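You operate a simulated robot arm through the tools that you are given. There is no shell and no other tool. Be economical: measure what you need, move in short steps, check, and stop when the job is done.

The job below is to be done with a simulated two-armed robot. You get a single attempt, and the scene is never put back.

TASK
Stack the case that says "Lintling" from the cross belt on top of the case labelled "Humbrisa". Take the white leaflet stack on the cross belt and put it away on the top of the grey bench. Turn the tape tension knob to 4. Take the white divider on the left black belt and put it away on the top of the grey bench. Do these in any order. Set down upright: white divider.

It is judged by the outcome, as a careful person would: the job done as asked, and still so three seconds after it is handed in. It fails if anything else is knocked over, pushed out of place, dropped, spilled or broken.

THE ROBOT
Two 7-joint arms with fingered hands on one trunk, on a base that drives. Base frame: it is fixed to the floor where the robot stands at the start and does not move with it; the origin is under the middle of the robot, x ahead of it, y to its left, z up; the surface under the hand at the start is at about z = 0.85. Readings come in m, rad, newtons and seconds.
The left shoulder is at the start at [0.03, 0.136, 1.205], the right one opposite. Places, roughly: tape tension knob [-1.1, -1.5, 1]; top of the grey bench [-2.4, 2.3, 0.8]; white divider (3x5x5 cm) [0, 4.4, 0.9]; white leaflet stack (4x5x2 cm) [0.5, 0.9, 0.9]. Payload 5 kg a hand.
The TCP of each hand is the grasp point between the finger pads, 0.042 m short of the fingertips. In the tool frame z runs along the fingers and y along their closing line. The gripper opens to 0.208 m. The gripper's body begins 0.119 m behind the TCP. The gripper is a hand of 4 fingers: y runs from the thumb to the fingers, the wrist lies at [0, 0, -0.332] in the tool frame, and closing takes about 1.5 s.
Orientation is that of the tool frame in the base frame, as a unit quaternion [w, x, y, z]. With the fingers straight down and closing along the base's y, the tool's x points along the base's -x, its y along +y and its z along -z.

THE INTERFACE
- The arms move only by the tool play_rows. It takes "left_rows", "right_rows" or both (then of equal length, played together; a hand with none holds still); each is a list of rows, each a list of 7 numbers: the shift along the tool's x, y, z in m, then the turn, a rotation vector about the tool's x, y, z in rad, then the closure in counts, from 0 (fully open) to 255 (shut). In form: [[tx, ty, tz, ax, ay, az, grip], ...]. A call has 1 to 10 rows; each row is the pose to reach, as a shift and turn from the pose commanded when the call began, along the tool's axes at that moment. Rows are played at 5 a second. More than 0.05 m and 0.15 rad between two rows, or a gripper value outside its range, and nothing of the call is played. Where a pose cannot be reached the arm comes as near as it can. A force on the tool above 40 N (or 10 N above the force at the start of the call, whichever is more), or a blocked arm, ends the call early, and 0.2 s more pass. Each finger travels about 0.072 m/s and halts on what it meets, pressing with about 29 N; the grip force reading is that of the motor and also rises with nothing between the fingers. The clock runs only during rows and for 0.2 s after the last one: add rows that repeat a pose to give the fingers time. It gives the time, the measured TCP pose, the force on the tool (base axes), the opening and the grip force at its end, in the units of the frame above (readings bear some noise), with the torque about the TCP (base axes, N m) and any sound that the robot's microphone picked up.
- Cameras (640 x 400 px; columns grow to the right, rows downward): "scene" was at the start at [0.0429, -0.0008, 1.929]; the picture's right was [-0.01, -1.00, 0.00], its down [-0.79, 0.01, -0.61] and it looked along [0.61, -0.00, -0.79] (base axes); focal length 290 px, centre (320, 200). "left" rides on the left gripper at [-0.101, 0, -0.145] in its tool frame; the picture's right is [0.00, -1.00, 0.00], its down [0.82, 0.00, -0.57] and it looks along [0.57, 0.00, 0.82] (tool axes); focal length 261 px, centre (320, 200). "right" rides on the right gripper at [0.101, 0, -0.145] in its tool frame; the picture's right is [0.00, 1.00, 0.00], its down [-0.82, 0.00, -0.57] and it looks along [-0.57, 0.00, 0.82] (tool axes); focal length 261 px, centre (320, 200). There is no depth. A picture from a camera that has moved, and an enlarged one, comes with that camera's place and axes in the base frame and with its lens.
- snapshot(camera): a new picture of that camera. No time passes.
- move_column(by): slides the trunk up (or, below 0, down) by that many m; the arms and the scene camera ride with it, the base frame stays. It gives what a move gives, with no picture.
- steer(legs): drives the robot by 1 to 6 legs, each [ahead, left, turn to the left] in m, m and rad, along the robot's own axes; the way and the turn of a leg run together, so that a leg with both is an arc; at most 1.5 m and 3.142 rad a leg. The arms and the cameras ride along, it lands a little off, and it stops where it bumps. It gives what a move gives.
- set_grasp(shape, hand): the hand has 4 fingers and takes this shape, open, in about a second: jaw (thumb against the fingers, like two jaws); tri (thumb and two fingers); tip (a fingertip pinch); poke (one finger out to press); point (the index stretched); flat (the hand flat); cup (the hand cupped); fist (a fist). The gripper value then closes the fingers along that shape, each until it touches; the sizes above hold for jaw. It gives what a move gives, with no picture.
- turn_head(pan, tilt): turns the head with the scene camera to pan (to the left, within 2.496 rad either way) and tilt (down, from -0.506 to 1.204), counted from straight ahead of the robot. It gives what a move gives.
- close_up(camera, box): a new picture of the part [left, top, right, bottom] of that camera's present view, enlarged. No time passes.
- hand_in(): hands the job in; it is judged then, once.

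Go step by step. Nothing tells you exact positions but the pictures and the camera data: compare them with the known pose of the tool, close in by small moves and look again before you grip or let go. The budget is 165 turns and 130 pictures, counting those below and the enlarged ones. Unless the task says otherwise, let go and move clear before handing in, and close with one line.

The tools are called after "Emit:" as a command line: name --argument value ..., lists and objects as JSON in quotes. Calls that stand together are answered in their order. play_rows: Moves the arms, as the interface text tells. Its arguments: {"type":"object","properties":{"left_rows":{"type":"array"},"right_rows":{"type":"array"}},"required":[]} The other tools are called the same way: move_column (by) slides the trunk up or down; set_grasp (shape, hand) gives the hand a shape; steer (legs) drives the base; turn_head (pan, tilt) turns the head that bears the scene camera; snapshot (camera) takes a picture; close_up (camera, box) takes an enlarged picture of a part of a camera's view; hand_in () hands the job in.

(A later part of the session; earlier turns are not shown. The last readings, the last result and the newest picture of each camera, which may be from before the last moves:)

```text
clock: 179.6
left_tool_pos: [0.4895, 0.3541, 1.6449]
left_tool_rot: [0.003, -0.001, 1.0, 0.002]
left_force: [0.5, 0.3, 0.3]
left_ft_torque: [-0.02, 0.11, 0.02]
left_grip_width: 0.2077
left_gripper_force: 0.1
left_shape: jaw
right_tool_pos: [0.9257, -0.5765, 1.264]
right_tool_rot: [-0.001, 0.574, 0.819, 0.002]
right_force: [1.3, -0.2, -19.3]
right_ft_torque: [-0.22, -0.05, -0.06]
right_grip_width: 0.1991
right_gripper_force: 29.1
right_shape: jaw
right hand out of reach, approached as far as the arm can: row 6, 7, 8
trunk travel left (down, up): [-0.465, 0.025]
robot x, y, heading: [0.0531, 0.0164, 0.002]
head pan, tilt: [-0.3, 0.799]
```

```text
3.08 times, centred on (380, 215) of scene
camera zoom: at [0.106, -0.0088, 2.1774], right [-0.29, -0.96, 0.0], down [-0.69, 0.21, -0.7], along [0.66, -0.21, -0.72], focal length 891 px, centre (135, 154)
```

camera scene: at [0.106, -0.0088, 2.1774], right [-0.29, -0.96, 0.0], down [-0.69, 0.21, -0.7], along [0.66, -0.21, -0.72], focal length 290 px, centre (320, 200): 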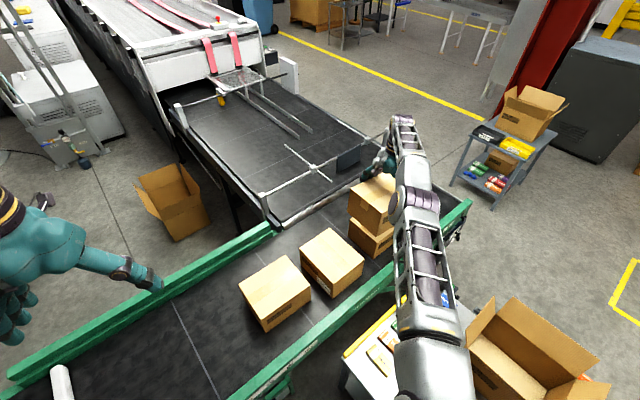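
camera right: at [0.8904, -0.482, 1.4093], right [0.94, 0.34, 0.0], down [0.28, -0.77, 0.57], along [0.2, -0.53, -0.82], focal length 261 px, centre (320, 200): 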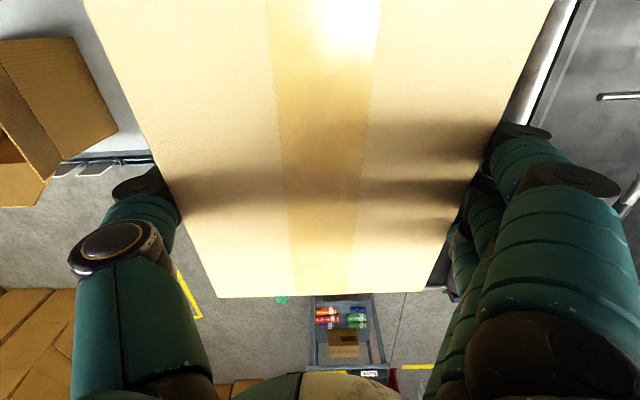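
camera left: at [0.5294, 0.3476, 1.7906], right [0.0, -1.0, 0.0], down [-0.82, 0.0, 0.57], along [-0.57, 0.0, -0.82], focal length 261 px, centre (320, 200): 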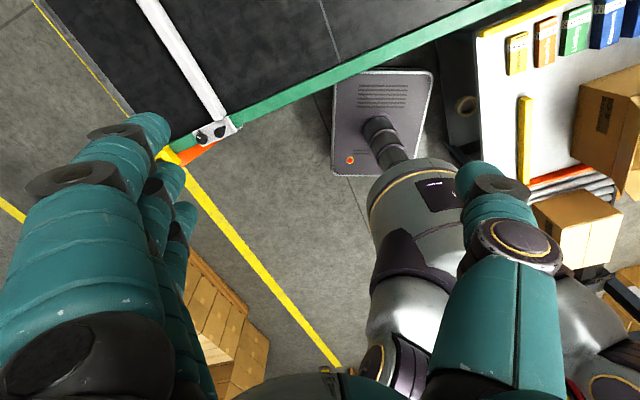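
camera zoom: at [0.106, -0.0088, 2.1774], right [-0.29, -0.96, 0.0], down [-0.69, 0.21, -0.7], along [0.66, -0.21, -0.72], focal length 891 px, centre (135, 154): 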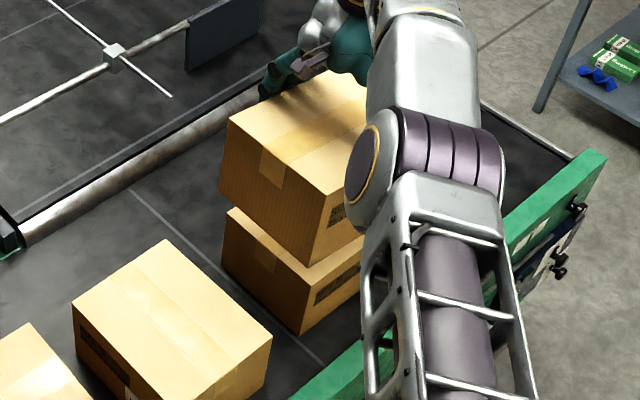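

(That call was mis-sized and refused.) The offset would be about 6 cm, which I'd like to reduce. I check what the base is touching.

Emit:
close_up --camera "left" --box '[310, 30, 530, 200]'

Emit:
turn_head --pan -0.25 --tilt 1.2

Emit:
close_up --camera "scene" --box '[200, 170, 440, 330]'

```text
2.35 times, centred on (420, 115) of left
camera zoom: at [0.5886, 0.3544, 1.7897], right [0.01, -1.0, -0.01], down [-0.82, -0.01, 0.57], along [-0.57, 0.0, -0.82], focal length 613 px, centre (85, 400)
```

zoom: 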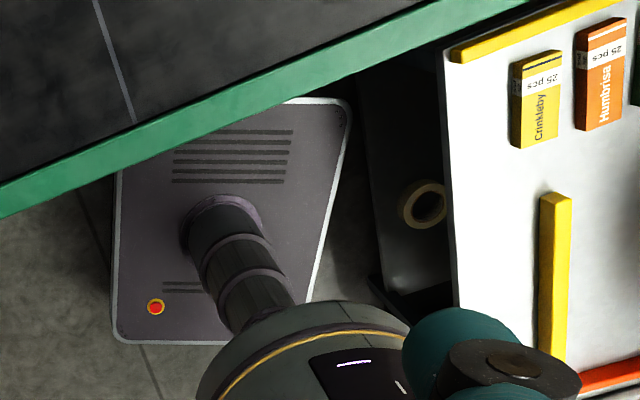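

```text
clock: 180.4
left_tool_pos: [0.4875, 0.3531, 1.6444]
left_tool_rot: [0.004, -0.002, 1.0, 0.003]
left_force: [0.1, -0.3, 0.7]
left_ft_torque: [0.0, -0.09, 0.0]
left_grip_width: 0.2082
left_gripper_force: 0.1
left_shape: jaw
right_tool_pos: [0.9245, -0.5767, 1.2658]
right_tool_rot: [0.0, 0.572, 0.82, 0.003]
right_force: [-0.5, -1.4, -19.9]
right_ft_torque: [-0.19, -0.12, -0.01]
right_grip_width: 0.1988
right_gripper_force: 28.8
right_shape: jaw
trunk travel left (down, up): [-0.465, 0.025]
robot x, y, heading: [0.0569, 0.0159, 0.001]
head pan, tilt: [-0.25, 1.201]
```

```text
2.50 times, centred on (320, 250) of scene
camera zoom: at [0.0805, 0.0, 2.1498], right [-0.25, -0.97, 0.0], down [-0.9, 0.23, -0.36], along [0.35, -0.09, -0.93], focal length 724 px, centre (320, 75)
```

zoom: 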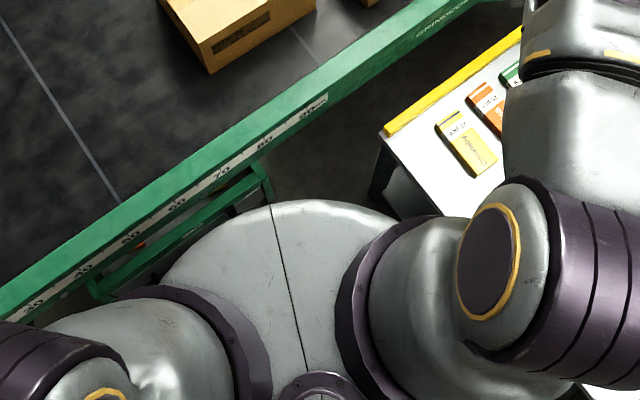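

The base seems to touch the drawer under the slanted belt at its front-left corner. Turning the base left about 20° makes it parallel to the belt and gains reach. I pull the arm in, back up, turn, and advance a little.

Emit:
play_rows --right_rows '[[0.035, -0.009, 0, 0, 0, 0, 255], [0.07, -0.018, 0, 0, 0, 0, 255], [0.105, -0.028, 0, 0, 0, 0, 255], [0.14, -0.037, 0, 0, 0, 0, 255], [0.175, -0.047, 0, 0, 0, 0, 255], [0.21, -0.056, 0, 0, 0, 0, 255]]'

Emit:
steer --legs '[[-0.08, 0, 0], [0, 0, 0.35]]'

Emit:
close_up --camera "left" --box '[310, 30, 530, 200]'

Emit:
snapshot --camera "right"

```text
clock: 180.7
left_tool_pos: [0.4859, 0.3554, 1.6447]
left_tool_rot: [0.003, -0.001, 1.0, 0.001]
left_force: [0.3, 0.9, 0.1]
left_ft_torque: [-0.07, -0.04, 0.02]
left_grip_width: 0.2083
left_gripper_force: 0.1
left_shape: jaw
right_tool_pos: [0.922, -0.5737, 1.2582]
right_tool_rot: [0.0, 0.575, 0.818, 0.0]
right_force: [-5.5, 2.0, -26.1]
right_ft_torque: [-0.16, -0.02, 0.05]
right_grip_width: 0.1991
right_gripper_force: 28.9
right_shape: jaw
trunk travel left (down, up): [-0.465, 0.025]
robot x, y, heading: [0.0579, 0.0155, 0.001]
head pan, tilt: [-0.25, 1.201]
stopped in row 1 (right hand): the force on the tool passed its limit at 54 N (the readings are from after the stop); the commanded pose is now the measured one
```

```text
clock: 182.9
left_tool_pos: [0.2637, 0.4807, 1.6449]
left_tool_rot: [0.003, -0.177, 0.984, 0.004]
left_force: [1.3, -0.4, -0.6]
left_ft_torque: [0.02, 0.12, -0.01]
left_grip_width: 0.2081
left_gripper_force: 0.1
left_shape: jaw
right_tool_pos: [0.9968, -0.2379, 1.2624]
right_tool_rot: [0.005, 0.421, 0.907, 0.003]
right_force: [0.6, -0.5, -20.8]
right_ft_torque: [-0.14, -0.07, 0.01]
right_grip_width: 0.199
right_gripper_force: 28.7
right_shape: jaw
trunk travel left (down, up): [-0.465, 0.025]
robot x, y, heading: [-0.0221, 0.0184, 0.355]
head pan, tilt: [-0.25, 1.201]
```

```text
2.35 times, centred on (420, 115) of left
camera zoom: at [0.357, 0.5162, 1.79], right [0.35, -0.94, -0.01], down [-0.77, -0.29, 0.57], along [-0.53, -0.2, -0.82], focal length 613 px, centre (85, 400)
```

zoom: 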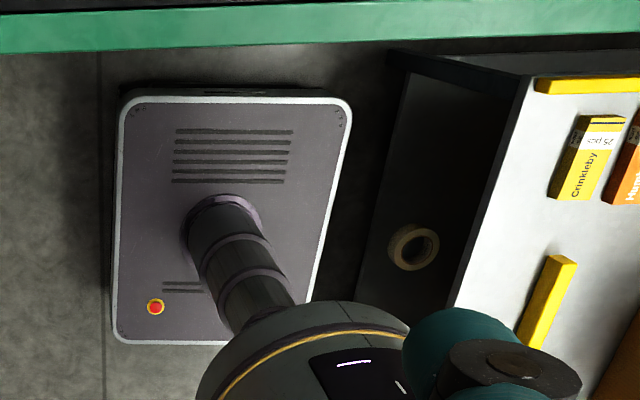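

```text
40 pictures are left
camera right: at [0.93, -0.1616, 1.4077], right [0.77, 0.64, 0.01], down [0.52, -0.63, 0.58], along [0.38, -0.44, -0.82], focal length 261 px, centre (320, 200)
```

right: 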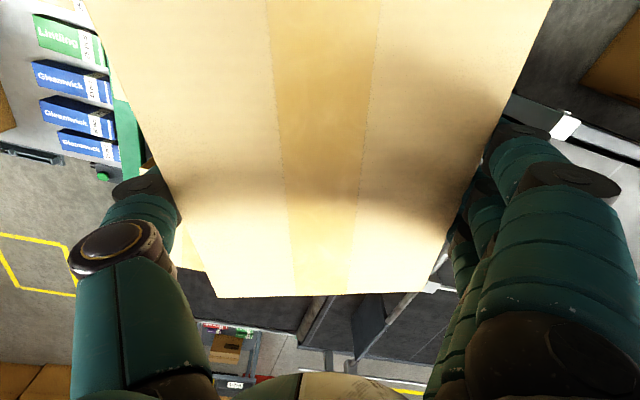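

The base is now parallel to the belt with room ahead. I pull the carton in gently with ramped steps first.

Emit:
play_rows --right_rows '[[0.0005, -0.003, 0, 0, 0, 0, 255], [0.0015, -0.008, 0, 0, 0, 0, 255], [0.003, -0.017, 0, 0, 0, 0, 255], [0.006, -0.032, 0, 0, 0, 0, 255], [0.01, -0.055, 0, 0, 0, 0, 255], [0.016, -0.085, 0, 0, 0, 0, 255], [0.022, -0.12, 0, 0, 0, 0, 255], [0.029, -0.155, 0, 0, 0, 0, 255], [0.036, -0.19, 0, 0, 0, 0, 255], [0.0416, -0.22, 0, 0, 0, 0, 255]]'

Emit:
steer --legs '[[0.12, -0.02, 0]]'

Emit:
turn_head --pan -0.35 --tilt 0.8

Emit:
snapshot --camera "scene"

```text
clock: 185.1
left_tool_pos: [0.2601, 0.4805, 1.6457]
left_tool_rot: [0.003, -0.178, 0.984, 0.003]
left_force: [-0.3, 0.4, 0.4]
left_ft_torque: [0.09, -0.14, -0.01]
left_grip_width: 0.2081
left_gripper_force: 0.0
left_shape: jaw
right_tool_pos: [0.7981, -0.3448, 1.264]
right_tool_rot: [0.007, 0.422, 0.907, 0.005]
right_force: [0.9, 0.6, -18.8]
right_ft_torque: [-0.15, -0.22, 0.0]
right_grip_width: 0.1989
right_gripper_force: 28.8
right_shape: jaw
trunk travel left (down, up): [-0.465, 0.025]
robot x, y, heading: [-0.0255, 0.016, 0.353]
head pan, tilt: [-0.25, 1.201]
```

```text
clock: 186.3
left_tool_pos: [0.3771, 0.5059, 1.6441]
left_tool_rot: [0.002, -0.179, 0.984, 0.003]
left_force: [0.1, 0.3, 0.3]
left_ft_torque: [0.0, 0.01, 0.02]
left_grip_width: 0.208
left_gripper_force: 0.1
left_shape: jaw
right_tool_pos: [0.9173, -0.3204, 1.2637]
right_tool_rot: [0.006, 0.42, 0.907, 0.005]
right_force: [0.6, 0.4, -20.2]
right_ft_torque: [-0.13, -0.11, -0.03]
right_grip_width: 0.1991
right_gripper_force: 28.8
right_shape: jaw
trunk travel left (down, up): [-0.465, 0.025]
robot x, y, heading: [0.0911, 0.0372, 0.357]
head pan, tilt: [-0.25, 1.201]
```

```text
clock: 187.2
left_tool_pos: [0.3771, 0.5061, 1.6452]
left_tool_rot: [0.002, -0.179, 0.984, 0.003]
left_force: [-0.3, -0.1, -0.6]
left_ft_torque: [-0.02, -0.03, -0.01]
left_grip_width: 0.2079
left_gripper_force: 0.1
left_shape: jaw
right_tool_pos: [0.9186, -0.3185, 1.2614]
right_tool_rot: [0.006, 0.42, 0.908, 0.004]
right_force: [0.2, -0.7, -19.1]
right_ft_torque: [-0.13, -0.09, 0.01]
right_grip_width: 0.1991
right_gripper_force: 28.8
right_shape: jaw
trunk travel left (down, up): [-0.465, 0.025]
robot x, y, heading: [0.0953, 0.0396, 0.362]
head pan, tilt: [-0.351, 0.799]
```

```text
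39 pictures are left
camera scene: at [0.1452, 0.0272, 2.1774], right [0.01, -1.0, 0.0], down [-0.72, -0.01, -0.7], along [0.7, 0.01, -0.72], focal length 290 px, centre (320, 200)
```

scene: 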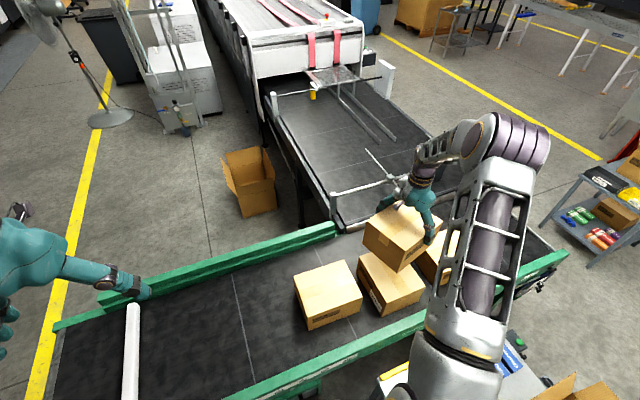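

No bump this time. I measure the Humbrisa carton's position once more from here.

Emit:
close_up --camera "scene" --box '[350, 190, 480, 300]'

```text
3.64 times, centred on (415, 245) of scene
camera zoom: at [0.1452, 0.0272, 2.1774], right [0.01, -1.0, 0.0], down [-0.72, -0.01, -0.7], along [0.7, 0.01, -0.72], focal length 1053 px, centre (-26, 36)
```

zoom: 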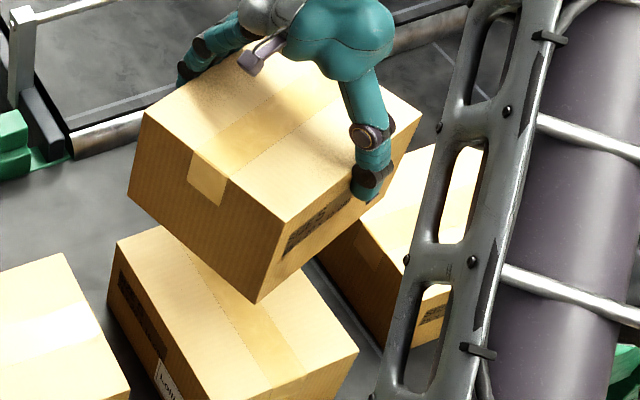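

The lower carton's centre is at about (0.978, -0.613). I extend the held carton over it with ramped steps.

Emit:
play_rows --right_rows '[[-0.015, -0.008, 0, 0, 0, 0.02, 255], [-0.045, -0.025, 0.003, 0, 0, 0.06, 255], [-0.08, -0.045, 0.008, 0, 0, 0.105, 255], [-0.115, -0.065, 0.012, 0, 0, 0.155, 255], [-0.15, -0.085, 0.016, 0, 0, 0.2, 255], [-0.185, -0.105, 0.02, 0, 0, 0.25, 255], [-0.22, -0.124, 0.025, 0, 0, 0.295, 255], [-0.245, -0.138, 0.03, 0, 0, 0.33, 255], [-0.256, -0.144, 0.033, 0, 0, 0.347, 255], [-0.26, -0.147, 0.035, 0, 0, 0.347, 255]]'

Emit:
close_up --camera "scene" --box '[350, 180, 480, 290]'

Emit:
snapshot --camera "right"

```text
clock: 189.4
left_tool_pos: [0.3779, 0.5042, 1.6447]
left_tool_rot: [0.003, -0.179, 0.984, 0.004]
left_force: [0.3, 0.1, 0.1]
left_ft_torque: [0.03, 0.0, -0.03]
left_grip_width: 0.2078
left_gripper_force: 0.2
left_shape: jaw
right_tool_pos: [0.9748, -0.6129, 1.2251]
right_tool_rot: [0.004, 0.571, 0.821, 0.004]
right_force: [1.4, -0.2, -20.0]
right_ft_torque: [-0.21, -0.05, 0.0]
right_grip_width: 0.1989
right_gripper_force: 28.8
right_shape: jaw
trunk travel left (down, up): [-0.465, 0.025]
robot x, y, heading: [0.0909, 0.0404, 0.356]
head pan, tilt: [-0.351, 0.799]
```

```text
3.64 times, centred on (415, 235) of scene
camera zoom: at [0.1451, 0.0261, 2.1775], right [0.01, -1.0, 0.0], down [-0.72, 0.0, -0.7], along [0.7, 0.01, -0.72], focal length 1053 px, centre (-26, 73)
```

zoom: 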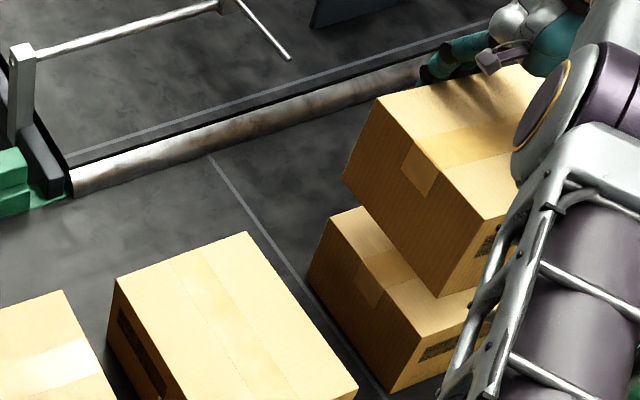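

```text
36 pictures are left
camera right: at [0.9376, -0.5188, 1.3707], right [0.94, 0.34, 0.01], down [0.28, -0.77, 0.57], along [0.21, -0.53, -0.82], focal length 261 px, centre (320, 200)
```

right: 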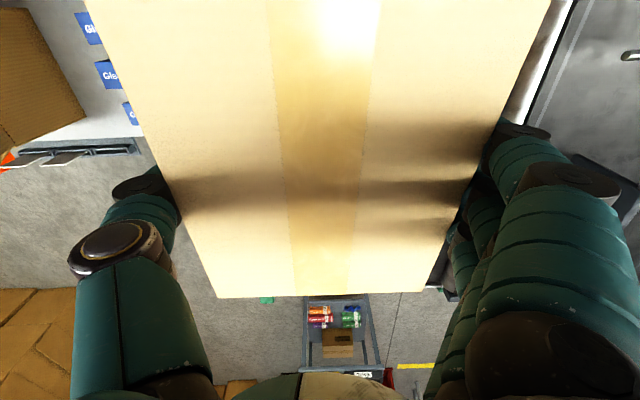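

The held carton is now right above the Humbrisa carton (both centred near (0.974, -0.613)). I lower toward contact.

Emit:
play_rows --right_rows '[[0, 0, 0.01, 0, 0, 0, 255], [0, 0, 0.022, 0, 0, 0, 255], [0, 0, 0.034, 0, 0, 0, 255], [0, 0, 0.045, 0, 0, 0, 255], [0, 0, 0.053, 0, 0, 0, 255], [0, 0, 0.056, 0, 0, 0, 255]]'

Emit:
play_rows --right_rows '[[0, 0, 0.003, 0, 0, 0, 255], [0, 0, 0.006, 0, 0, 0, 255], [0, 0, 0.009, 0, 0, 0, 255], [0, 0, 0.012, 0, 0, 0, 255]]'

Emit:
close_up --camera "scene" --box '[350, 180, 480, 290]'

```text
clock: 190.8
left_tool_pos: [0.3796, 0.5036, 1.6443]
left_tool_rot: [0.003, -0.179, 0.984, 0.003]
left_force: [-0.3, 0.4, -0.5]
left_ft_torque: [0.0, -0.02, 0.0]
left_grip_width: 0.2078
left_gripper_force: 0.0
left_shape: jaw
right_tool_pos: [0.9742, -0.6154, 1.1726]
right_tool_rot: [0.005, 0.571, 0.821, 0.005]
right_force: [-0.7, 1.1, -19.7]
right_ft_torque: [-0.17, -0.11, -0.02]
right_grip_width: 0.199
right_gripper_force: 29.0
right_shape: jaw
trunk travel left (down, up): [-0.465, 0.025]
robot x, y, heading: [0.0927, 0.038, 0.362]
head pan, tilt: [-0.351, 0.799]
```

```text
clock: 191.8
left_tool_pos: [0.3787, 0.5042, 1.6447]
left_tool_rot: [0.003, -0.178, 0.984, 0.003]
left_force: [1.0, -0.4, -0.1]
left_ft_torque: [0.01, -0.01, -0.01]
left_grip_width: 0.2079
left_gripper_force: 0.1
left_shape: jaw
right_tool_pos: [0.9752, -0.6149, 1.161]
right_tool_rot: [0.005, 0.57, 0.821, 0.004]
right_force: [1.1, -0.6, -18.2]
right_ft_torque: [-0.2, -0.31, 0.05]
right_grip_width: 0.1988
right_gripper_force: 28.7
right_shape: jaw
trunk travel left (down, up): [-0.465, 0.025]
robot x, y, heading: [0.0894, 0.0352, 0.356]
head pan, tilt: [-0.351, 0.799]
```

```text
3.64 times, centred on (415, 235) of scene
camera zoom: at [0.1448, 0.0264, 2.1775], right [0.01, -1.0, 0.0], down [-0.72, 0.0, -0.7], along [0.7, 0.01, -0.72], focal length 1053 px, centre (-26, 73)
```

zoom: 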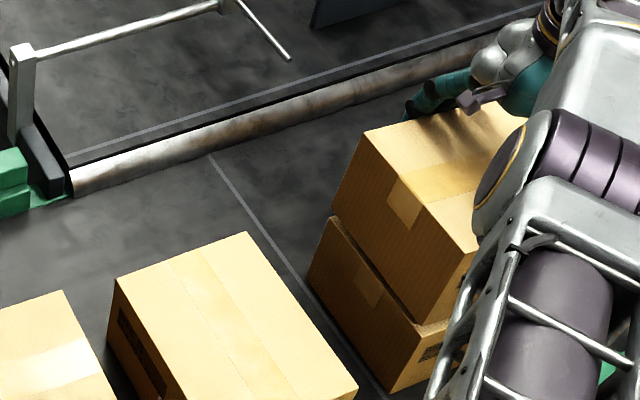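

Contact is just beginning and the alignment looks good. I continue in 2 mm steps to let it level.

Emit:
play_rows --right_rows '[[0, 0, 0.002, 0, 0, 0, 255], [0, 0, 0.004, 0, 0, 0, 255], [0, 0, 0.006, 0, 0, 0, 255]]'

Emit:
play_rows --right_rows '[[0, 0, 0.002, 0, 0, 0, 255], [0, 0, 0.004, 0, 0, 0, 255]]'

Emit:
snapshot --camera "right"

Emit:
close_up --camera "scene" --box '[380, 200, 460, 280]'

```text
clock: 192.6
left_tool_pos: [0.3757, 0.5064, 1.6443]
left_tool_rot: [0.003, -0.179, 0.984, 0.003]
left_force: [-0.2, -0.5, -0.3]
left_ft_torque: [0.02, 0.04, 0.0]
left_grip_width: 0.2078
left_gripper_force: 0.1
left_shape: jaw
right_tool_pos: [0.9755, -0.6124, 1.1572]
right_tool_rot: [0.006, 0.57, 0.821, 0.005]
right_force: [-4.9, 5.6, -4.6]
right_ft_torque: [-0.31, -1.21, 0.42]
right_grip_width: 0.1987
right_gripper_force: 28.9
right_shape: jaw
trunk travel left (down, up): [-0.465, 0.025]
robot x, y, heading: [0.0903, 0.0382, 0.36]
head pan, tilt: [-0.351, 0.799]
```

```text
clock: 193.2
left_tool_pos: [0.377, 0.5056, 1.6461]
left_tool_rot: [0.003, -0.179, 0.984, 0.004]
left_force: [0.6, 0.3, 0.2]
left_ft_torque: [-0.01, 0.01, -0.01]
left_grip_width: 0.2078
left_gripper_force: 0.0
left_shape: jaw
right_tool_pos: [0.9738, -0.6119, 1.1512]
right_tool_rot: [0.006, 0.571, 0.821, 0.006]
right_force: [-2.9, 5.8, -3.1]
right_ft_torque: [-0.08, -1.7, 0.65]
right_grip_width: 0.1989
right_gripper_force: 29.2
right_shape: jaw
trunk travel left (down, up): [-0.465, 0.025]
robot x, y, heading: [0.0951, 0.0377, 0.359]
head pan, tilt: [-0.351, 0.799]
```

```text
34 pictures are left
camera right: at [0.9369, -0.5181, 1.2963], right [0.94, 0.34, 0.01], down [0.27, -0.77, 0.57], along [0.21, -0.54, -0.82], focal length 261 px, centre (320, 200)
```

right: 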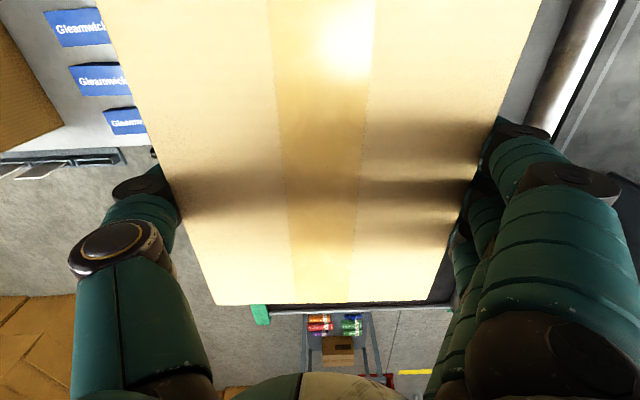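

```text
5.00 times, centred on (420, 240) of scene
camera zoom: at [0.1421, 0.0288, 2.1777], right [0.01, -1.0, 0.0], down [-0.72, -0.01, -0.7], along [0.7, 0.0, -0.72], focal length 1448 px, centre (-180, 0)
```

zoom: 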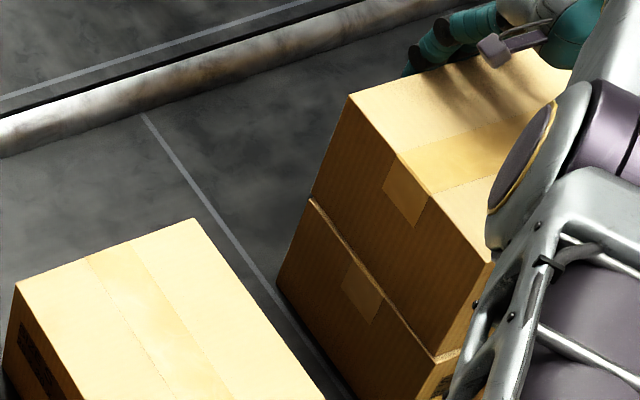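

The carton is level and seated (top at z ≈ 1.15). I open the hand fully and gradually.

Emit:
play_rows --right_rows '[[0, 0, 0, 0, 0, 0, 180], [0, 0, 0, 0, 0, 0, 100], [0, 0, 0, 0, 0, 0, 40], [0, 0, 0, 0, 0, 0, 0], [0, 0, 0, 0, 0, 0, 0], [0, 0, 0, 0, 0, 0, 0]]'

Emit:
snapshot --camera "right"

```text
clock: 194.6
left_tool_pos: [0.3761, 0.506, 1.6448]
left_tool_rot: [0.003, -0.179, 0.984, 0.003]
left_force: [0.9, -0.4, 1.0]
left_ft_torque: [-0.03, 0.0, -0.01]
left_grip_width: 0.2078
left_gripper_force: 0.1
left_shape: jaw
right_tool_pos: [0.9735, -0.6137, 1.1521]
right_tool_rot: [0.005, 0.572, 0.82, 0.005]
right_force: [-0.7, -1.0, 0.8]
right_ft_torque: [-0.02, 0.0, 0.04]
right_grip_width: 0.2075
right_gripper_force: 0.0
right_shape: jaw
trunk travel left (down, up): [-0.465, 0.025]
robot x, y, heading: [0.0915, 0.0373, 0.359]
head pan, tilt: [-0.351, 0.799]
```

```text
32 pictures are left
camera right: at [0.9366, -0.5198, 1.2961], right [0.94, 0.34, 0.01], down [0.27, -0.77, 0.58], along [0.21, -0.54, -0.82], focal length 261 px, centre (320, 200)
```

right: 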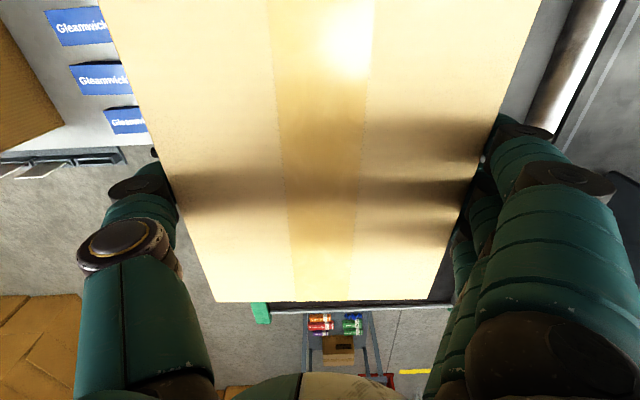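

Free of contact. I nudge 2 mm to centre, then rise straight up slowly.

Emit:
play_rows --right_rows '[[0, 0.002, 0, 0, 0, -0.02, 0], [0, 0.002, -0.01, 0, 0, -0.02, 0], [0, 0.002, -0.02, 0, 0, -0.02, 0], [0, 0.002, -0.03, 0, 0, -0.02, 0], [0, 0.002, -0.045, 0, 0, -0.02, 0], [0, 0.002, -0.06, 0, 0, -0.02, 0], [0, 0.002, -0.08, 0, 0, -0.02, 0], [0, 0.002, -0.1, 0, 0, -0.02, 0], [0, 0.002, -0.12, 0, 0, -0.02, 0], [0, 0.002, -0.13, 0, 0, -0.02, 0]]'

Emit:
snapshot --camera "right"

```text
clock: 196.8
left_tool_pos: [0.3758, 0.5057, 1.6454]
left_tool_rot: [0.004, -0.179, 0.984, 0.003]
left_force: [-0.5, 0.9, -0.8]
left_ft_torque: [0.01, -0.01, -0.01]
left_grip_width: 0.2082
left_gripper_force: 0.0
left_shape: jaw
right_tool_pos: [0.9753, -0.6128, 1.2819]
right_tool_rot: [0.005, 0.563, 0.827, 0.005]
right_force: [0.1, 0.4, -0.7]
right_ft_torque: [-0.04, 0.01, -0.02]
right_grip_width: 0.208
right_gripper_force: 0.1
right_shape: jaw
trunk travel left (down, up): [-0.465, 0.025]
robot x, y, heading: [0.0902, 0.0403, 0.358]
head pan, tilt: [-0.351, 0.799]
```

```text
31 pictures are left
camera right: at [0.9354, -0.5203, 1.4262], right [0.93, 0.36, 0.01], down [0.29, -0.77, 0.57], along [0.22, -0.53, -0.82], focal length 261 px, centre (320, 200)
```

right: 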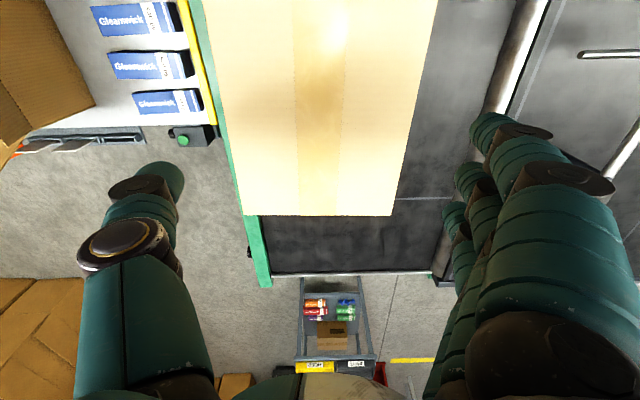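

The stack stands well. I retract the right hand upward and inward, unwinding the wrist.

Emit:
play_rows --right_rows '[[0.003, -0.002, -0.01, 0, 0, 0, 0], [0.01, -0.005, -0.025, 0, 0, -0.05, 0], [0.03, -0.014, -0.04, 0, 0, -0.12, 0], [0.06, -0.027, -0.055, 0, 0, -0.22, 0], [0.1, -0.045, -0.07, 0, 0, -0.33, 0], [0.14, -0.063, -0.08, 0, 0, -0.44, 0], [0.18, -0.081, -0.09, 0, 0, -0.55, 0], [0.22, -0.099, -0.1, 0, 0, -0.66, 0], [0.26, -0.117, -0.11, 0, 0, -0.77, 0], [0.3, -0.135, -0.12, 0, 0, -0.88, 0]]'

Emit:
turn_head --pan -0.6 --tilt 0.8

Emit:
snapshot --camera "scene"

```text
clock: 199.0
left_tool_pos: [0.3738, 0.5066, 1.6458]
left_tool_rot: [0.004, -0.178, 0.984, 0.003]
left_force: [-0.7, 1.3, 0.7]
left_ft_torque: [-0.08, -0.11, 0.02]
left_grip_width: 0.2078
left_gripper_force: 0.0
left_shape: jaw
right_tool_pos: [0.7376, -0.3828, 1.4018]
right_tool_rot: [0.007, 0.155, 0.988, 0.002]
right_force: [-1.2, 0.8, 0.8]
right_ft_torque: [-0.06, -0.15, 0.0]
right_grip_width: 0.208
right_gripper_force: 0.1
right_shape: jaw
trunk travel left (down, up): [-0.465, 0.025]
robot x, y, heading: [0.0916, 0.0379, 0.362]
head pan, tilt: [-0.351, 0.799]
```

```text
clock: 199.7
left_tool_pos: [0.376, 0.5051, 1.6461]
left_tool_rot: [0.003, -0.179, 0.984, 0.002]
left_force: [0.3, 0.5, 1.0]
left_ft_torque: [0.02, 0.06, -0.01]
left_grip_width: 0.2079
left_gripper_force: 0.0
left_shape: jaw
right_tool_pos: [0.7396, -0.3839, 1.3997]
right_tool_rot: [0.006, 0.157, 0.988, 0.002]
right_force: [0.0, -0.3, -0.3]
right_ft_torque: [0.0, 0.06, 0.02]
right_grip_width: 0.2079
right_gripper_force: 0.1
right_shape: jaw
trunk travel left (down, up): [-0.465, 0.025]
robot x, y, heading: [0.0952, 0.0407, 0.359]
head pan, tilt: [-0.6, 0.799]
```

```text
30 pictures are left
camera scene: at [0.141, 0.0077, 2.1776], right [-0.24, -0.97, 0.0], down [-0.7, 0.17, -0.7], along [0.68, -0.17, -0.72], focal length 290 px, centre (320, 200)
```

scene: 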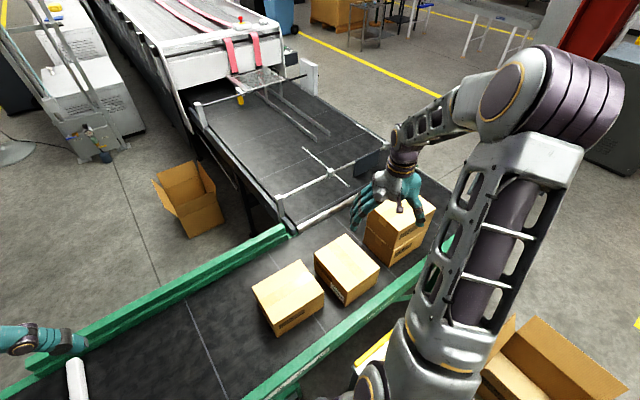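

The Lintling carton sits squarely on the Humbrisa one. Next the knob: I compact the right arm, lower the trunk some, back away and turn toward the tape machine.

Emit:
play_rows --right_rows '[[0.025, 0.031, -0.005, 0, 0, -0.13, 0], [0.05, 0.062, -0.01, 0, 0, -0.26, 0], [0.075, 0.094, -0.015, 0, 0, -0.4, 0], [0.1, 0.125, -0.02, 0, 0, -0.53, 0], [0.125, 0.156, -0.025, 0, 0, -0.67, 0]]'

Emit:
steer --legs '[[-0.3, 0.2, 0], [-0.2, 0.07, 0], [0, 0, -2.3]]'

Emit:
move_column --by -0.15

Emit:
turn_head --pan 0 --tilt 0.6

Emit:
snapshot --camera "scene"

```text
clock: 200.9
left_tool_pos: [0.3748, 0.5067, 1.6432]
left_tool_rot: [0.003, -0.179, 0.984, 0.002]
left_force: [0.4, 0.6, -0.7]
left_ft_torque: [-0.06, -0.04, 0.0]
left_grip_width: 0.2081
left_gripper_force: 0.0
left_shape: jaw
right_tool_pos: [0.6664, -0.1934, 1.4226]
right_tool_rot: [0.008, -0.177, 0.984, -0.002]
right_force: [-0.4, 1.5, 1.0]
right_ft_torque: [-0.07, -0.02, -0.02]
right_grip_width: 0.2079
right_gripper_force: 0.0
right_shape: jaw
trunk travel left (down, up): [-0.465, 0.025]
robot x, y, heading: [0.0932, 0.0395, 0.36]
head pan, tilt: [-0.6, 0.799]
```

```text
clock: 209.9
left_tool_pos: [-0.2941, -0.3992, 1.6456]
left_tool_rot: [0.005, 0.814, 0.581, -0.001]
left_force: [0.0, 0.1, -0.2]
left_ft_torque: [0.01, 0.02, -0.02]
left_grip_width: 0.2081
left_gripper_force: 0.0
left_shape: jaw
right_tool_pos: [-1.0204, -0.176, 1.4228]
right_tool_rot: [0.003, 0.815, 0.58, -0.007]
right_force: [0.0, -0.4, 0.6]
right_ft_torque: [-0.01, -0.02, 0.01]
right_grip_width: 0.208
right_gripper_force: 0.1
right_shape: jaw
trunk travel left (down, up): [-0.465, 0.025]
robot x, y, heading: [-0.4713, 0.1168, -1.898]
head pan, tilt: [-0.6, 0.799]
```

```text
clock: 211.6
left_tool_pos: [-0.295, -0.398, 1.4953]
left_tool_rot: [0.004, 0.813, 0.582, -0.002]
left_force: [0.0, 0.0, -0.3]
left_ft_torque: [0.01, 0.0, 0.0]
left_grip_width: 0.2079
left_gripper_force: 0.1
left_shape: jaw
right_tool_pos: [-1.0205, -0.1762, 1.2726]
right_tool_rot: [0.003, 0.815, 0.579, -0.007]
right_force: [0.4, -0.1, -0.2]
right_ft_torque: [0.02, 0.0, 0.02]
right_grip_width: 0.2078
right_gripper_force: 0.1
right_shape: jaw
trunk travel left (down, up): [-0.315, 0.175]
robot x, y, heading: [-0.4743, 0.1165, -1.899]
head pan, tilt: [-0.6, 0.799]
```

```text
clock: 212.6
left_tool_pos: [-0.2951, -0.3986, 1.4943]
left_tool_rot: [0.004, 0.813, 0.582, -0.001]
left_force: [-0.3, 0.4, 0.2]
left_ft_torque: [-0.02, 0.01, 0.0]
left_grip_width: 0.2077
left_gripper_force: 0.1
left_shape: jaw
right_tool_pos: [-1.0193, -0.1781, 1.2738]
right_tool_rot: [0.003, 0.815, 0.579, -0.006]
right_force: [0.2, 0.0, -0.1]
right_ft_torque: [0.03, 0.02, 0.01]
right_grip_width: 0.2076
right_gripper_force: 0.0
right_shape: jaw
trunk travel left (down, up): [-0.315, 0.175]
robot x, y, heading: [-0.4743, 0.1165, -1.905]
head pan, tilt: [0.0, 0.6]
```

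```text
29 pictures are left
camera scene: at [-0.4961, 0.0619, 2.0445], right [-0.94, 0.33, 0.0], down [0.18, 0.53, -0.82], along [-0.27, -0.78, -0.57], focal length 290 px, centre (320, 200)
```

scene: 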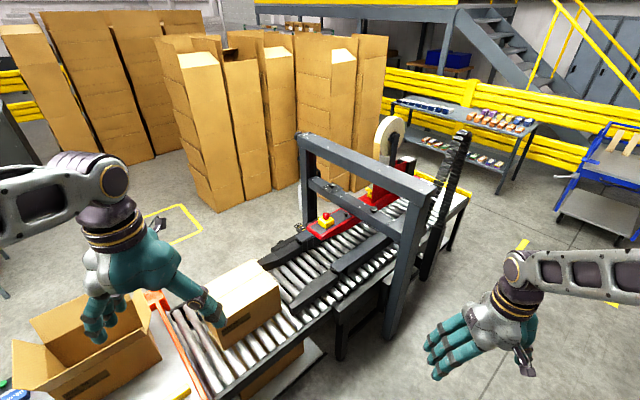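

Emit:
close_up --camera "scene" --box '[285, 125, 465, 245]'

```text
3.33 times, centred on (375, 185) of scene
camera zoom: at [-0.4961, 0.0619, 2.0445], right [-0.94, 0.33, 0.0], down [0.18, 0.53, -0.82], along [-0.27, -0.78, -0.57], focal length 966 px, centre (137, 250)
```

zoom: 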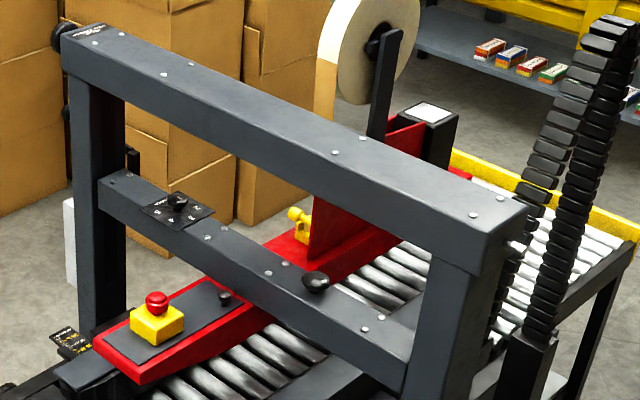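

Emit:
close_up --camera "scene" --box '[322, 176, 354, 198]'

```text
16.00 times, centred on (338, 187) of scene
camera zoom: at [-0.4961, 0.0619, 2.0445], right [-0.94, 0.33, 0.0], down [0.18, 0.53, -0.82], along [-0.27, -0.78, -0.57], focal length 4635 px, centre (32, 408)
```

zoom: 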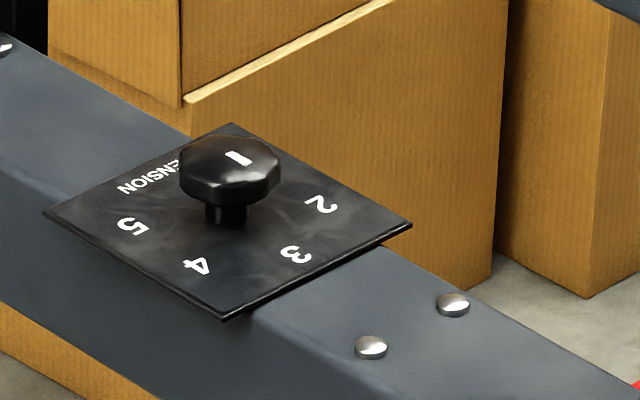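

The tension knob sits on top of the lower gate crossbar, with the upper bar above it, and its mark seems to point to 3; 4 lies about 63° clockwise. I drive to face it squarely across the rollers.

Emit:
steer --legs '[[0, 0, 0.77], [0, -0.55, 0], [0.22, 0, 0]]'

Emit:
turn_head --pan -0.35 --tilt 0.75

Emit:
snapshot --camera "scene"

```text
clock: 219.1
left_tool_pos: [-0.397, -0.5605, 1.4953]
left_tool_rot: [0.004, 0.541, 0.841, 0.0]
left_force: [0.7, -0.5, -0.6]
left_ft_torque: [0.06, 0.04, -0.01]
left_grip_width: 0.2078
left_gripper_force: 0.1
left_shape: jaw
right_tool_pos: [-1.0763, -0.898, 1.2732]
right_tool_rot: [0.005, 0.543, 0.84, -0.004]
right_force: [-0.3, -1.1, -1.1]
right_ft_torque: [0.07, 0.02, 0.02]
right_grip_width: 0.2082
right_gripper_force: 0.1
right_shape: jaw
trunk travel left (down, up): [-0.315, 0.175]
robot x, y, heading: [-0.8843, -0.3117, -1.148]
head pan, tilt: [0.0, 0.6]
```

```text
clock: 219.9
left_tool_pos: [-0.3969, -0.5584, 1.4952]
left_tool_rot: [0.005, 0.541, 0.841, 0.0]
left_force: [0.0, 0.2, -0.7]
left_ft_torque: [-0.05, -0.05, -0.03]
left_grip_width: 0.2078
left_gripper_force: 0.1
left_shape: jaw
right_tool_pos: [-1.0759, -0.8949, 1.2725]
right_tool_rot: [0.005, 0.544, 0.839, -0.006]
right_force: [-0.8, -0.1, 0.4]
right_ft_torque: [-0.04, 0.02, 0.04]
right_grip_width: 0.2078
right_gripper_force: 0.1
right_shape: jaw
trunk travel left (down, up): [-0.315, 0.175]
robot x, y, heading: [-0.8817, -0.3043, -1.149]
head pan, tilt: [-0.351, 0.75]
```

```text
26 pictures are left
camera scene: at [-0.8914, -0.3627, 2.0317], right [-1.0, -0.08, 0.0], down [-0.05, 0.68, -0.73], along [0.06, -0.73, -0.68], focal length 290 px, centre (320, 200)
```

scene: 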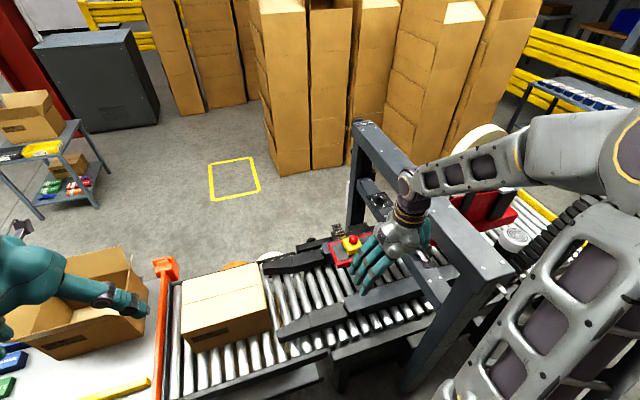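

Emit:
close_up --camera "scene" --box '[340, 170, 420, 230]'

```text
6.67 times, centred on (380, 200) of scene
camera zoom: at [-0.8914, -0.3627, 2.0317], right [-1.0, -0.08, 0.0], down [-0.05, 0.68, -0.73], along [0.06, -0.73, -0.68], focal length 1931 px, centre (-80, 200)
```

zoom: 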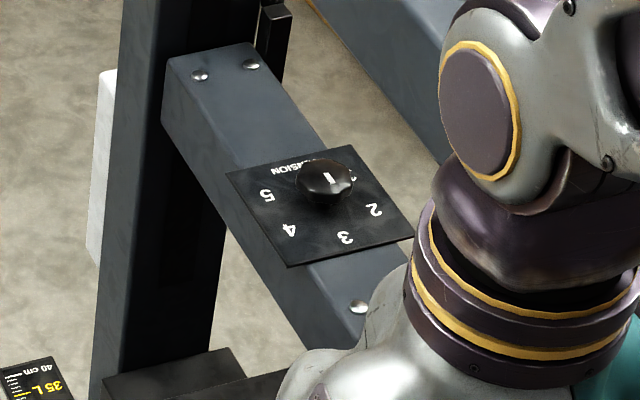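

The mark points to 3, so I need about 65° clockwise (seen from above). The knob is at (-1.127, -1.494), top z 1.024, and low-profile, so I try the fingertip pinch shape and look at it.

Emit:
set_grasp --hand "right" --shape "tip"

Emit:
snapshot --camera "right"

Emit:
play_rows --right_rows '[[0, 0, 0, 0, 0, 0, 60], [0, 0, 0, 0, 0, 0, 120], [0, 0, 0, 0, 0, 0, 160], [0, 0, 0, 0, 0, 0, 160], [0, 0, 0, 0, 0, 0, 160], [0, 0, 0, 0, 0, 0, 160]]'

Emit:
snapshot --camera "right"

```text
clock: 220.8
left_tool_pos: [-0.396, -0.5597, 1.495]
left_tool_rot: [0.004, 0.541, 0.841, 0.0]
left_force: [0.3, 0.2, 0.1]
left_ft_torque: [0.03, 0.01, 0.01]
left_grip_width: 0.2079
left_gripper_force: 0.1
left_shape: jaw
right_tool_pos: [-1.0755, -0.8974, 1.2731]
right_tool_rot: [0.005, 0.543, 0.84, -0.006]
right_force: [0.3, -0.3, -0.2]
right_ft_torque: [0.04, -0.01, 0.01]
right_grip_width: 0.2081
right_gripper_force: 0.1
right_shape: tip
trunk travel left (down, up): [-0.315, 0.175]
robot x, y, heading: [-0.8818, -0.3079, -1.145]
head pan, tilt: [-0.351, 0.75]
```

```text
24 pictures are left
camera right: at [-1.1177, -0.8034, 1.4161], right [0.91, 0.41, 0.0], down [0.33, -0.74, 0.58], along [0.23, -0.53, -0.81], focal length 261 px, centre (320, 200)
```

right: 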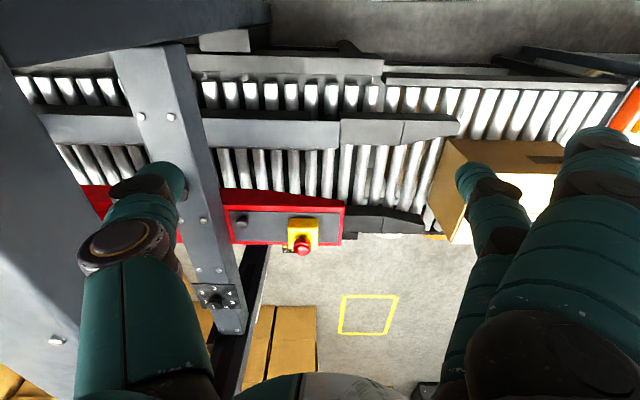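

```text
clock: 222.2
left_tool_pos: [-0.3954, -0.5586, 1.4949]
left_tool_rot: [0.004, 0.541, 0.841, 0.0]
left_force: [-0.3, -1.3, -0.4]
left_ft_torque: [0.01, -0.02, 0.02]
left_grip_width: 0.208
left_gripper_force: 0.0
left_shape: jaw
right_tool_pos: [-1.0764, -0.8973, 1.2729]
right_tool_rot: [0.006, 0.544, 0.839, -0.005]
right_force: [-0.2, 0.4, 0.6]
right_ft_torque: [-0.01, 0.01, 0.01]
right_grip_width: 0.0779
right_gripper_force: 0.1
right_shape: tip
trunk travel left (down, up): [-0.315, 0.175]
robot x, y, heading: [-0.8826, -0.3083, -1.143]
head pan, tilt: [-0.351, 0.75]
```

```text
23 pictures are left
camera right: at [-1.1177, -0.8032, 1.4161], right [0.91, 0.41, 0.0], down [0.33, -0.74, 0.58], along [0.23, -0.53, -0.81], focal length 261 px, centre (320, 200)
```

right: 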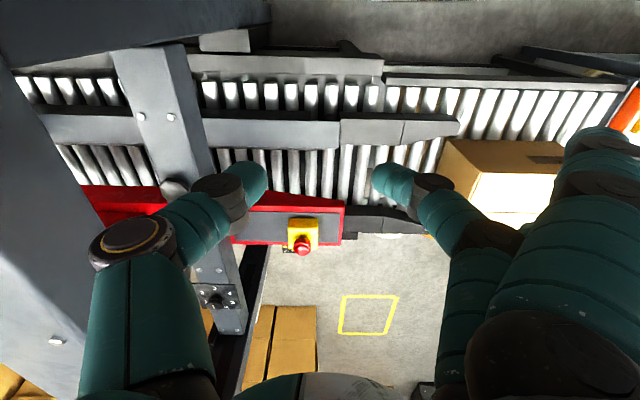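

The tip shape pinches with thumb and one finger, opposite each other. I tilt the hand 45° and bring it toward the knob from azimuth 80°, staying clear of the upper bar.

Emit:
play_rows --right_rows '[[-0.0286, -0.0078, 0.0093, 0.02348, -0.07609, 0.05675, 120], [-0.0572, -0.0156, 0.0186, 0.04696, -0.15218, 0.1135, 120], [-0.0858, -0.0234, 0.0279, 0.07044, -0.22827, 0.17025, 120], [-0.1144, -0.0312, 0.0372, 0.09392, -0.30436, 0.227, 120], [-0.143, -0.039, 0.0465, 0.1174, -0.38045, 0.28375, 120], [-0.1716, -0.0468, 0.0558, 0.14088, -0.45654, 0.3405, 120], [-0.2002, -0.0546, 0.0651, 0.16436, -0.53263, 0.39725, 120], [-0.2288, -0.0624, 0.0744, 0.18784, -0.60872, 0.454, 120], [-0.2574, -0.0702, 0.0837, 0.21132, -0.68481, 0.51075, 120], [-0.286, -0.078, 0.093, 0.2348, -0.7609, 0.5675, 120]]'

Emit:
snapshot --camera "right"

Emit:
snapshot --camera "scene"

```text
clock: 224.4
left_tool_pos: [-0.3986, -0.561, 1.4956]
left_tool_rot: [0.005, 0.541, 0.841, 0.002]
left_force: [-0.4, -1.0, -0.4]
left_ft_torque: [0.18, -0.03, -0.06]
left_grip_width: 0.2079
left_gripper_force: 0.1
left_shape: jaw
right_tool_pos: [-1.0316, -1.1933, 1.1815]
right_tool_rot: [0.252, 0.708, 0.59, -0.296]
right_force: [-0.8, -1.1, -0.3]
right_ft_torque: [0.13, -0.07, 0.05]
right_grip_width: 0.1093
right_gripper_force: 0.1
right_shape: tip
trunk travel left (down, up): [-0.315, 0.175]
robot x, y, heading: [-0.8816, -0.3032, -1.15]
head pan, tilt: [-0.351, 0.75]
```

```text
22 pictures are left
camera right: at [-1.0005, -1.0225, 1.2106], right [0.98, -0.18, 0.01], down [-0.04, -0.16, 0.99], along [-0.18, -0.97, -0.16], focal length 261 px, centre (320, 200)
```

right: 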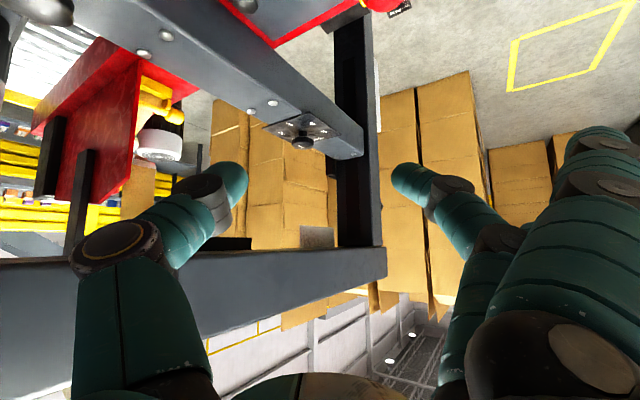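

```text
21 pictures are left
camera scene: at [-0.892, -0.3662, 2.0315], right [-1.0, -0.07, 0.0], down [-0.05, 0.68, -0.73], along [0.05, -0.73, -0.68], focal length 290 px, centre (320, 200)
```

scene: 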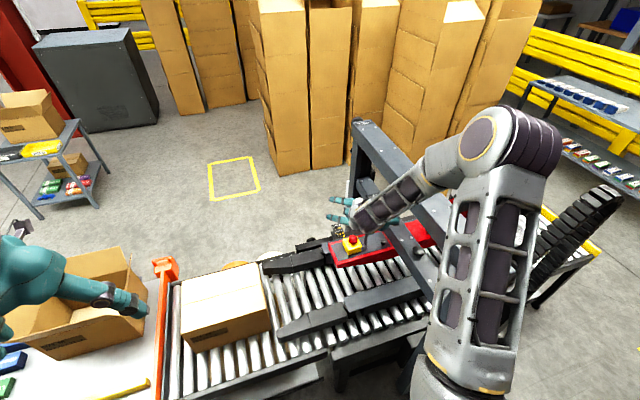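

The wrist camera now sees the knob clearly, confirming (-1.124, -1.494, 1.015). I move to a stand-off 13 cm short of it.

Emit:
play_rows --right_rows '[[-0.0195, -0.0079, 0.0372, 0, 0, 0, 120], [-0.039, -0.0158, 0.0744, 0, 0, 0, 120], [-0.0585, -0.0236, 0.1116, 0, 0, 0, 120], [-0.0778, -0.0315, 0.1489, 0, 0, 0, 120], [-0.0972, -0.0394, 0.1861, 0, 0, 0, 120]]'

Emit:
snapshot --camera "right"

```text
clock: 225.6
left_tool_pos: [-0.3956, -0.559, 1.4945]
left_tool_rot: [0.004, 0.541, 0.841, 0.001]
left_force: [-0.2, 0.7, 0.3]
left_ft_torque: [-0.05, 0.1, -0.02]
left_grip_width: 0.2081
left_gripper_force: 0.1
left_shape: jaw
right_tool_pos: [-1.0909, -1.3689, 1.1261]
right_tool_rot: [0.253, 0.707, 0.594, -0.291]
right_force: [4.1, 1.8, 1.8]
right_ft_torque: [-0.09, 0.52, -0.41]
right_grip_width: 0.1094
right_gripper_force: 0.0
right_shape: tip
trunk travel left (down, up): [-0.315, 0.175]
robot x, y, heading: [-0.8846, -0.3093, -1.148]
head pan, tilt: [-0.351, 0.75]
stopped in row 5 (right hand): the force on the tool passed its limit at 46 N (the readings are from after the stop); the commanded pose is now the measured one
```

```text
20 pictures are left
camera right: at [-1.0614, -1.1979, 1.1555], right [0.99, -0.17, 0.02], down [-0.04, -0.17, 0.99], along [-0.17, -0.97, -0.17], focal length 261 px, centre (320, 200)
```

right: 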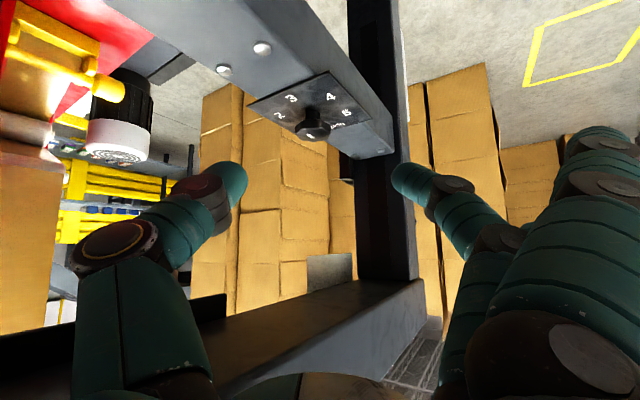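

The thumb side of the palm brushed the upper bar. I back off and flatten the hand to about 25° so it fits between the bars.

Emit:
play_rows --right_rows '[[0, 0.015, -0.04, 0, 0, 0, 120], [0, 0.03, -0.08, 0, 0, 0, 120], [0.01, 0.03, -0.1, 0, -0.1, 0, 120], [0.02, 0.025, -0.07, 0, -0.2, 0, 120], [0.03, 0.015, -0.035, 0, -0.3, 0, 120], [0.037, 0.005, 0, 0, -0.35, 0, 120], [0.039, 0, 0.01, 0, -0.35, 0, 120]]'

Emit:
snapshot --camera "right"

```text
clock: 227.2
left_tool_pos: [-0.3969, -0.5588, 1.495]
left_tool_rot: [0.004, 0.541, 0.841, 0.001]
left_force: [-0.6, -0.1, -0.5]
left_ft_torque: [-0.01, -0.01, 0.02]
left_grip_width: 0.2077
left_gripper_force: 0.1
left_shape: jaw
right_tool_pos: [-1.0783, -1.3367, 1.1097]
right_tool_rot: [0.348, 0.649, 0.543, -0.404]
right_force: [-0.2, 0.7, 0.1]
right_ft_torque: [0.01, -0.06, 0.06]
right_grip_width: 0.1096
right_gripper_force: 0.1
right_shape: tip
right hand out of reach, approached as far as the arm can: row 6, 7
trunk travel left (down, up): [-0.315, 0.175]
robot x, y, heading: [-0.8838, -0.3057, -1.149]
head pan, tilt: [-0.351, 0.75]
```

```text
19 pictures are left
camera right: at [-1.0488, -1.1665, 1.0812], right [0.98, -0.17, 0.02], down [0.01, 0.16, 0.99], along [-0.17, -0.97, 0.16], focal length 261 px, centre (320, 200)
```

right: 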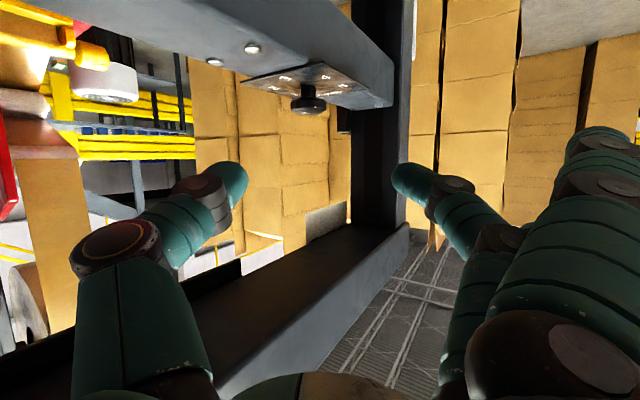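

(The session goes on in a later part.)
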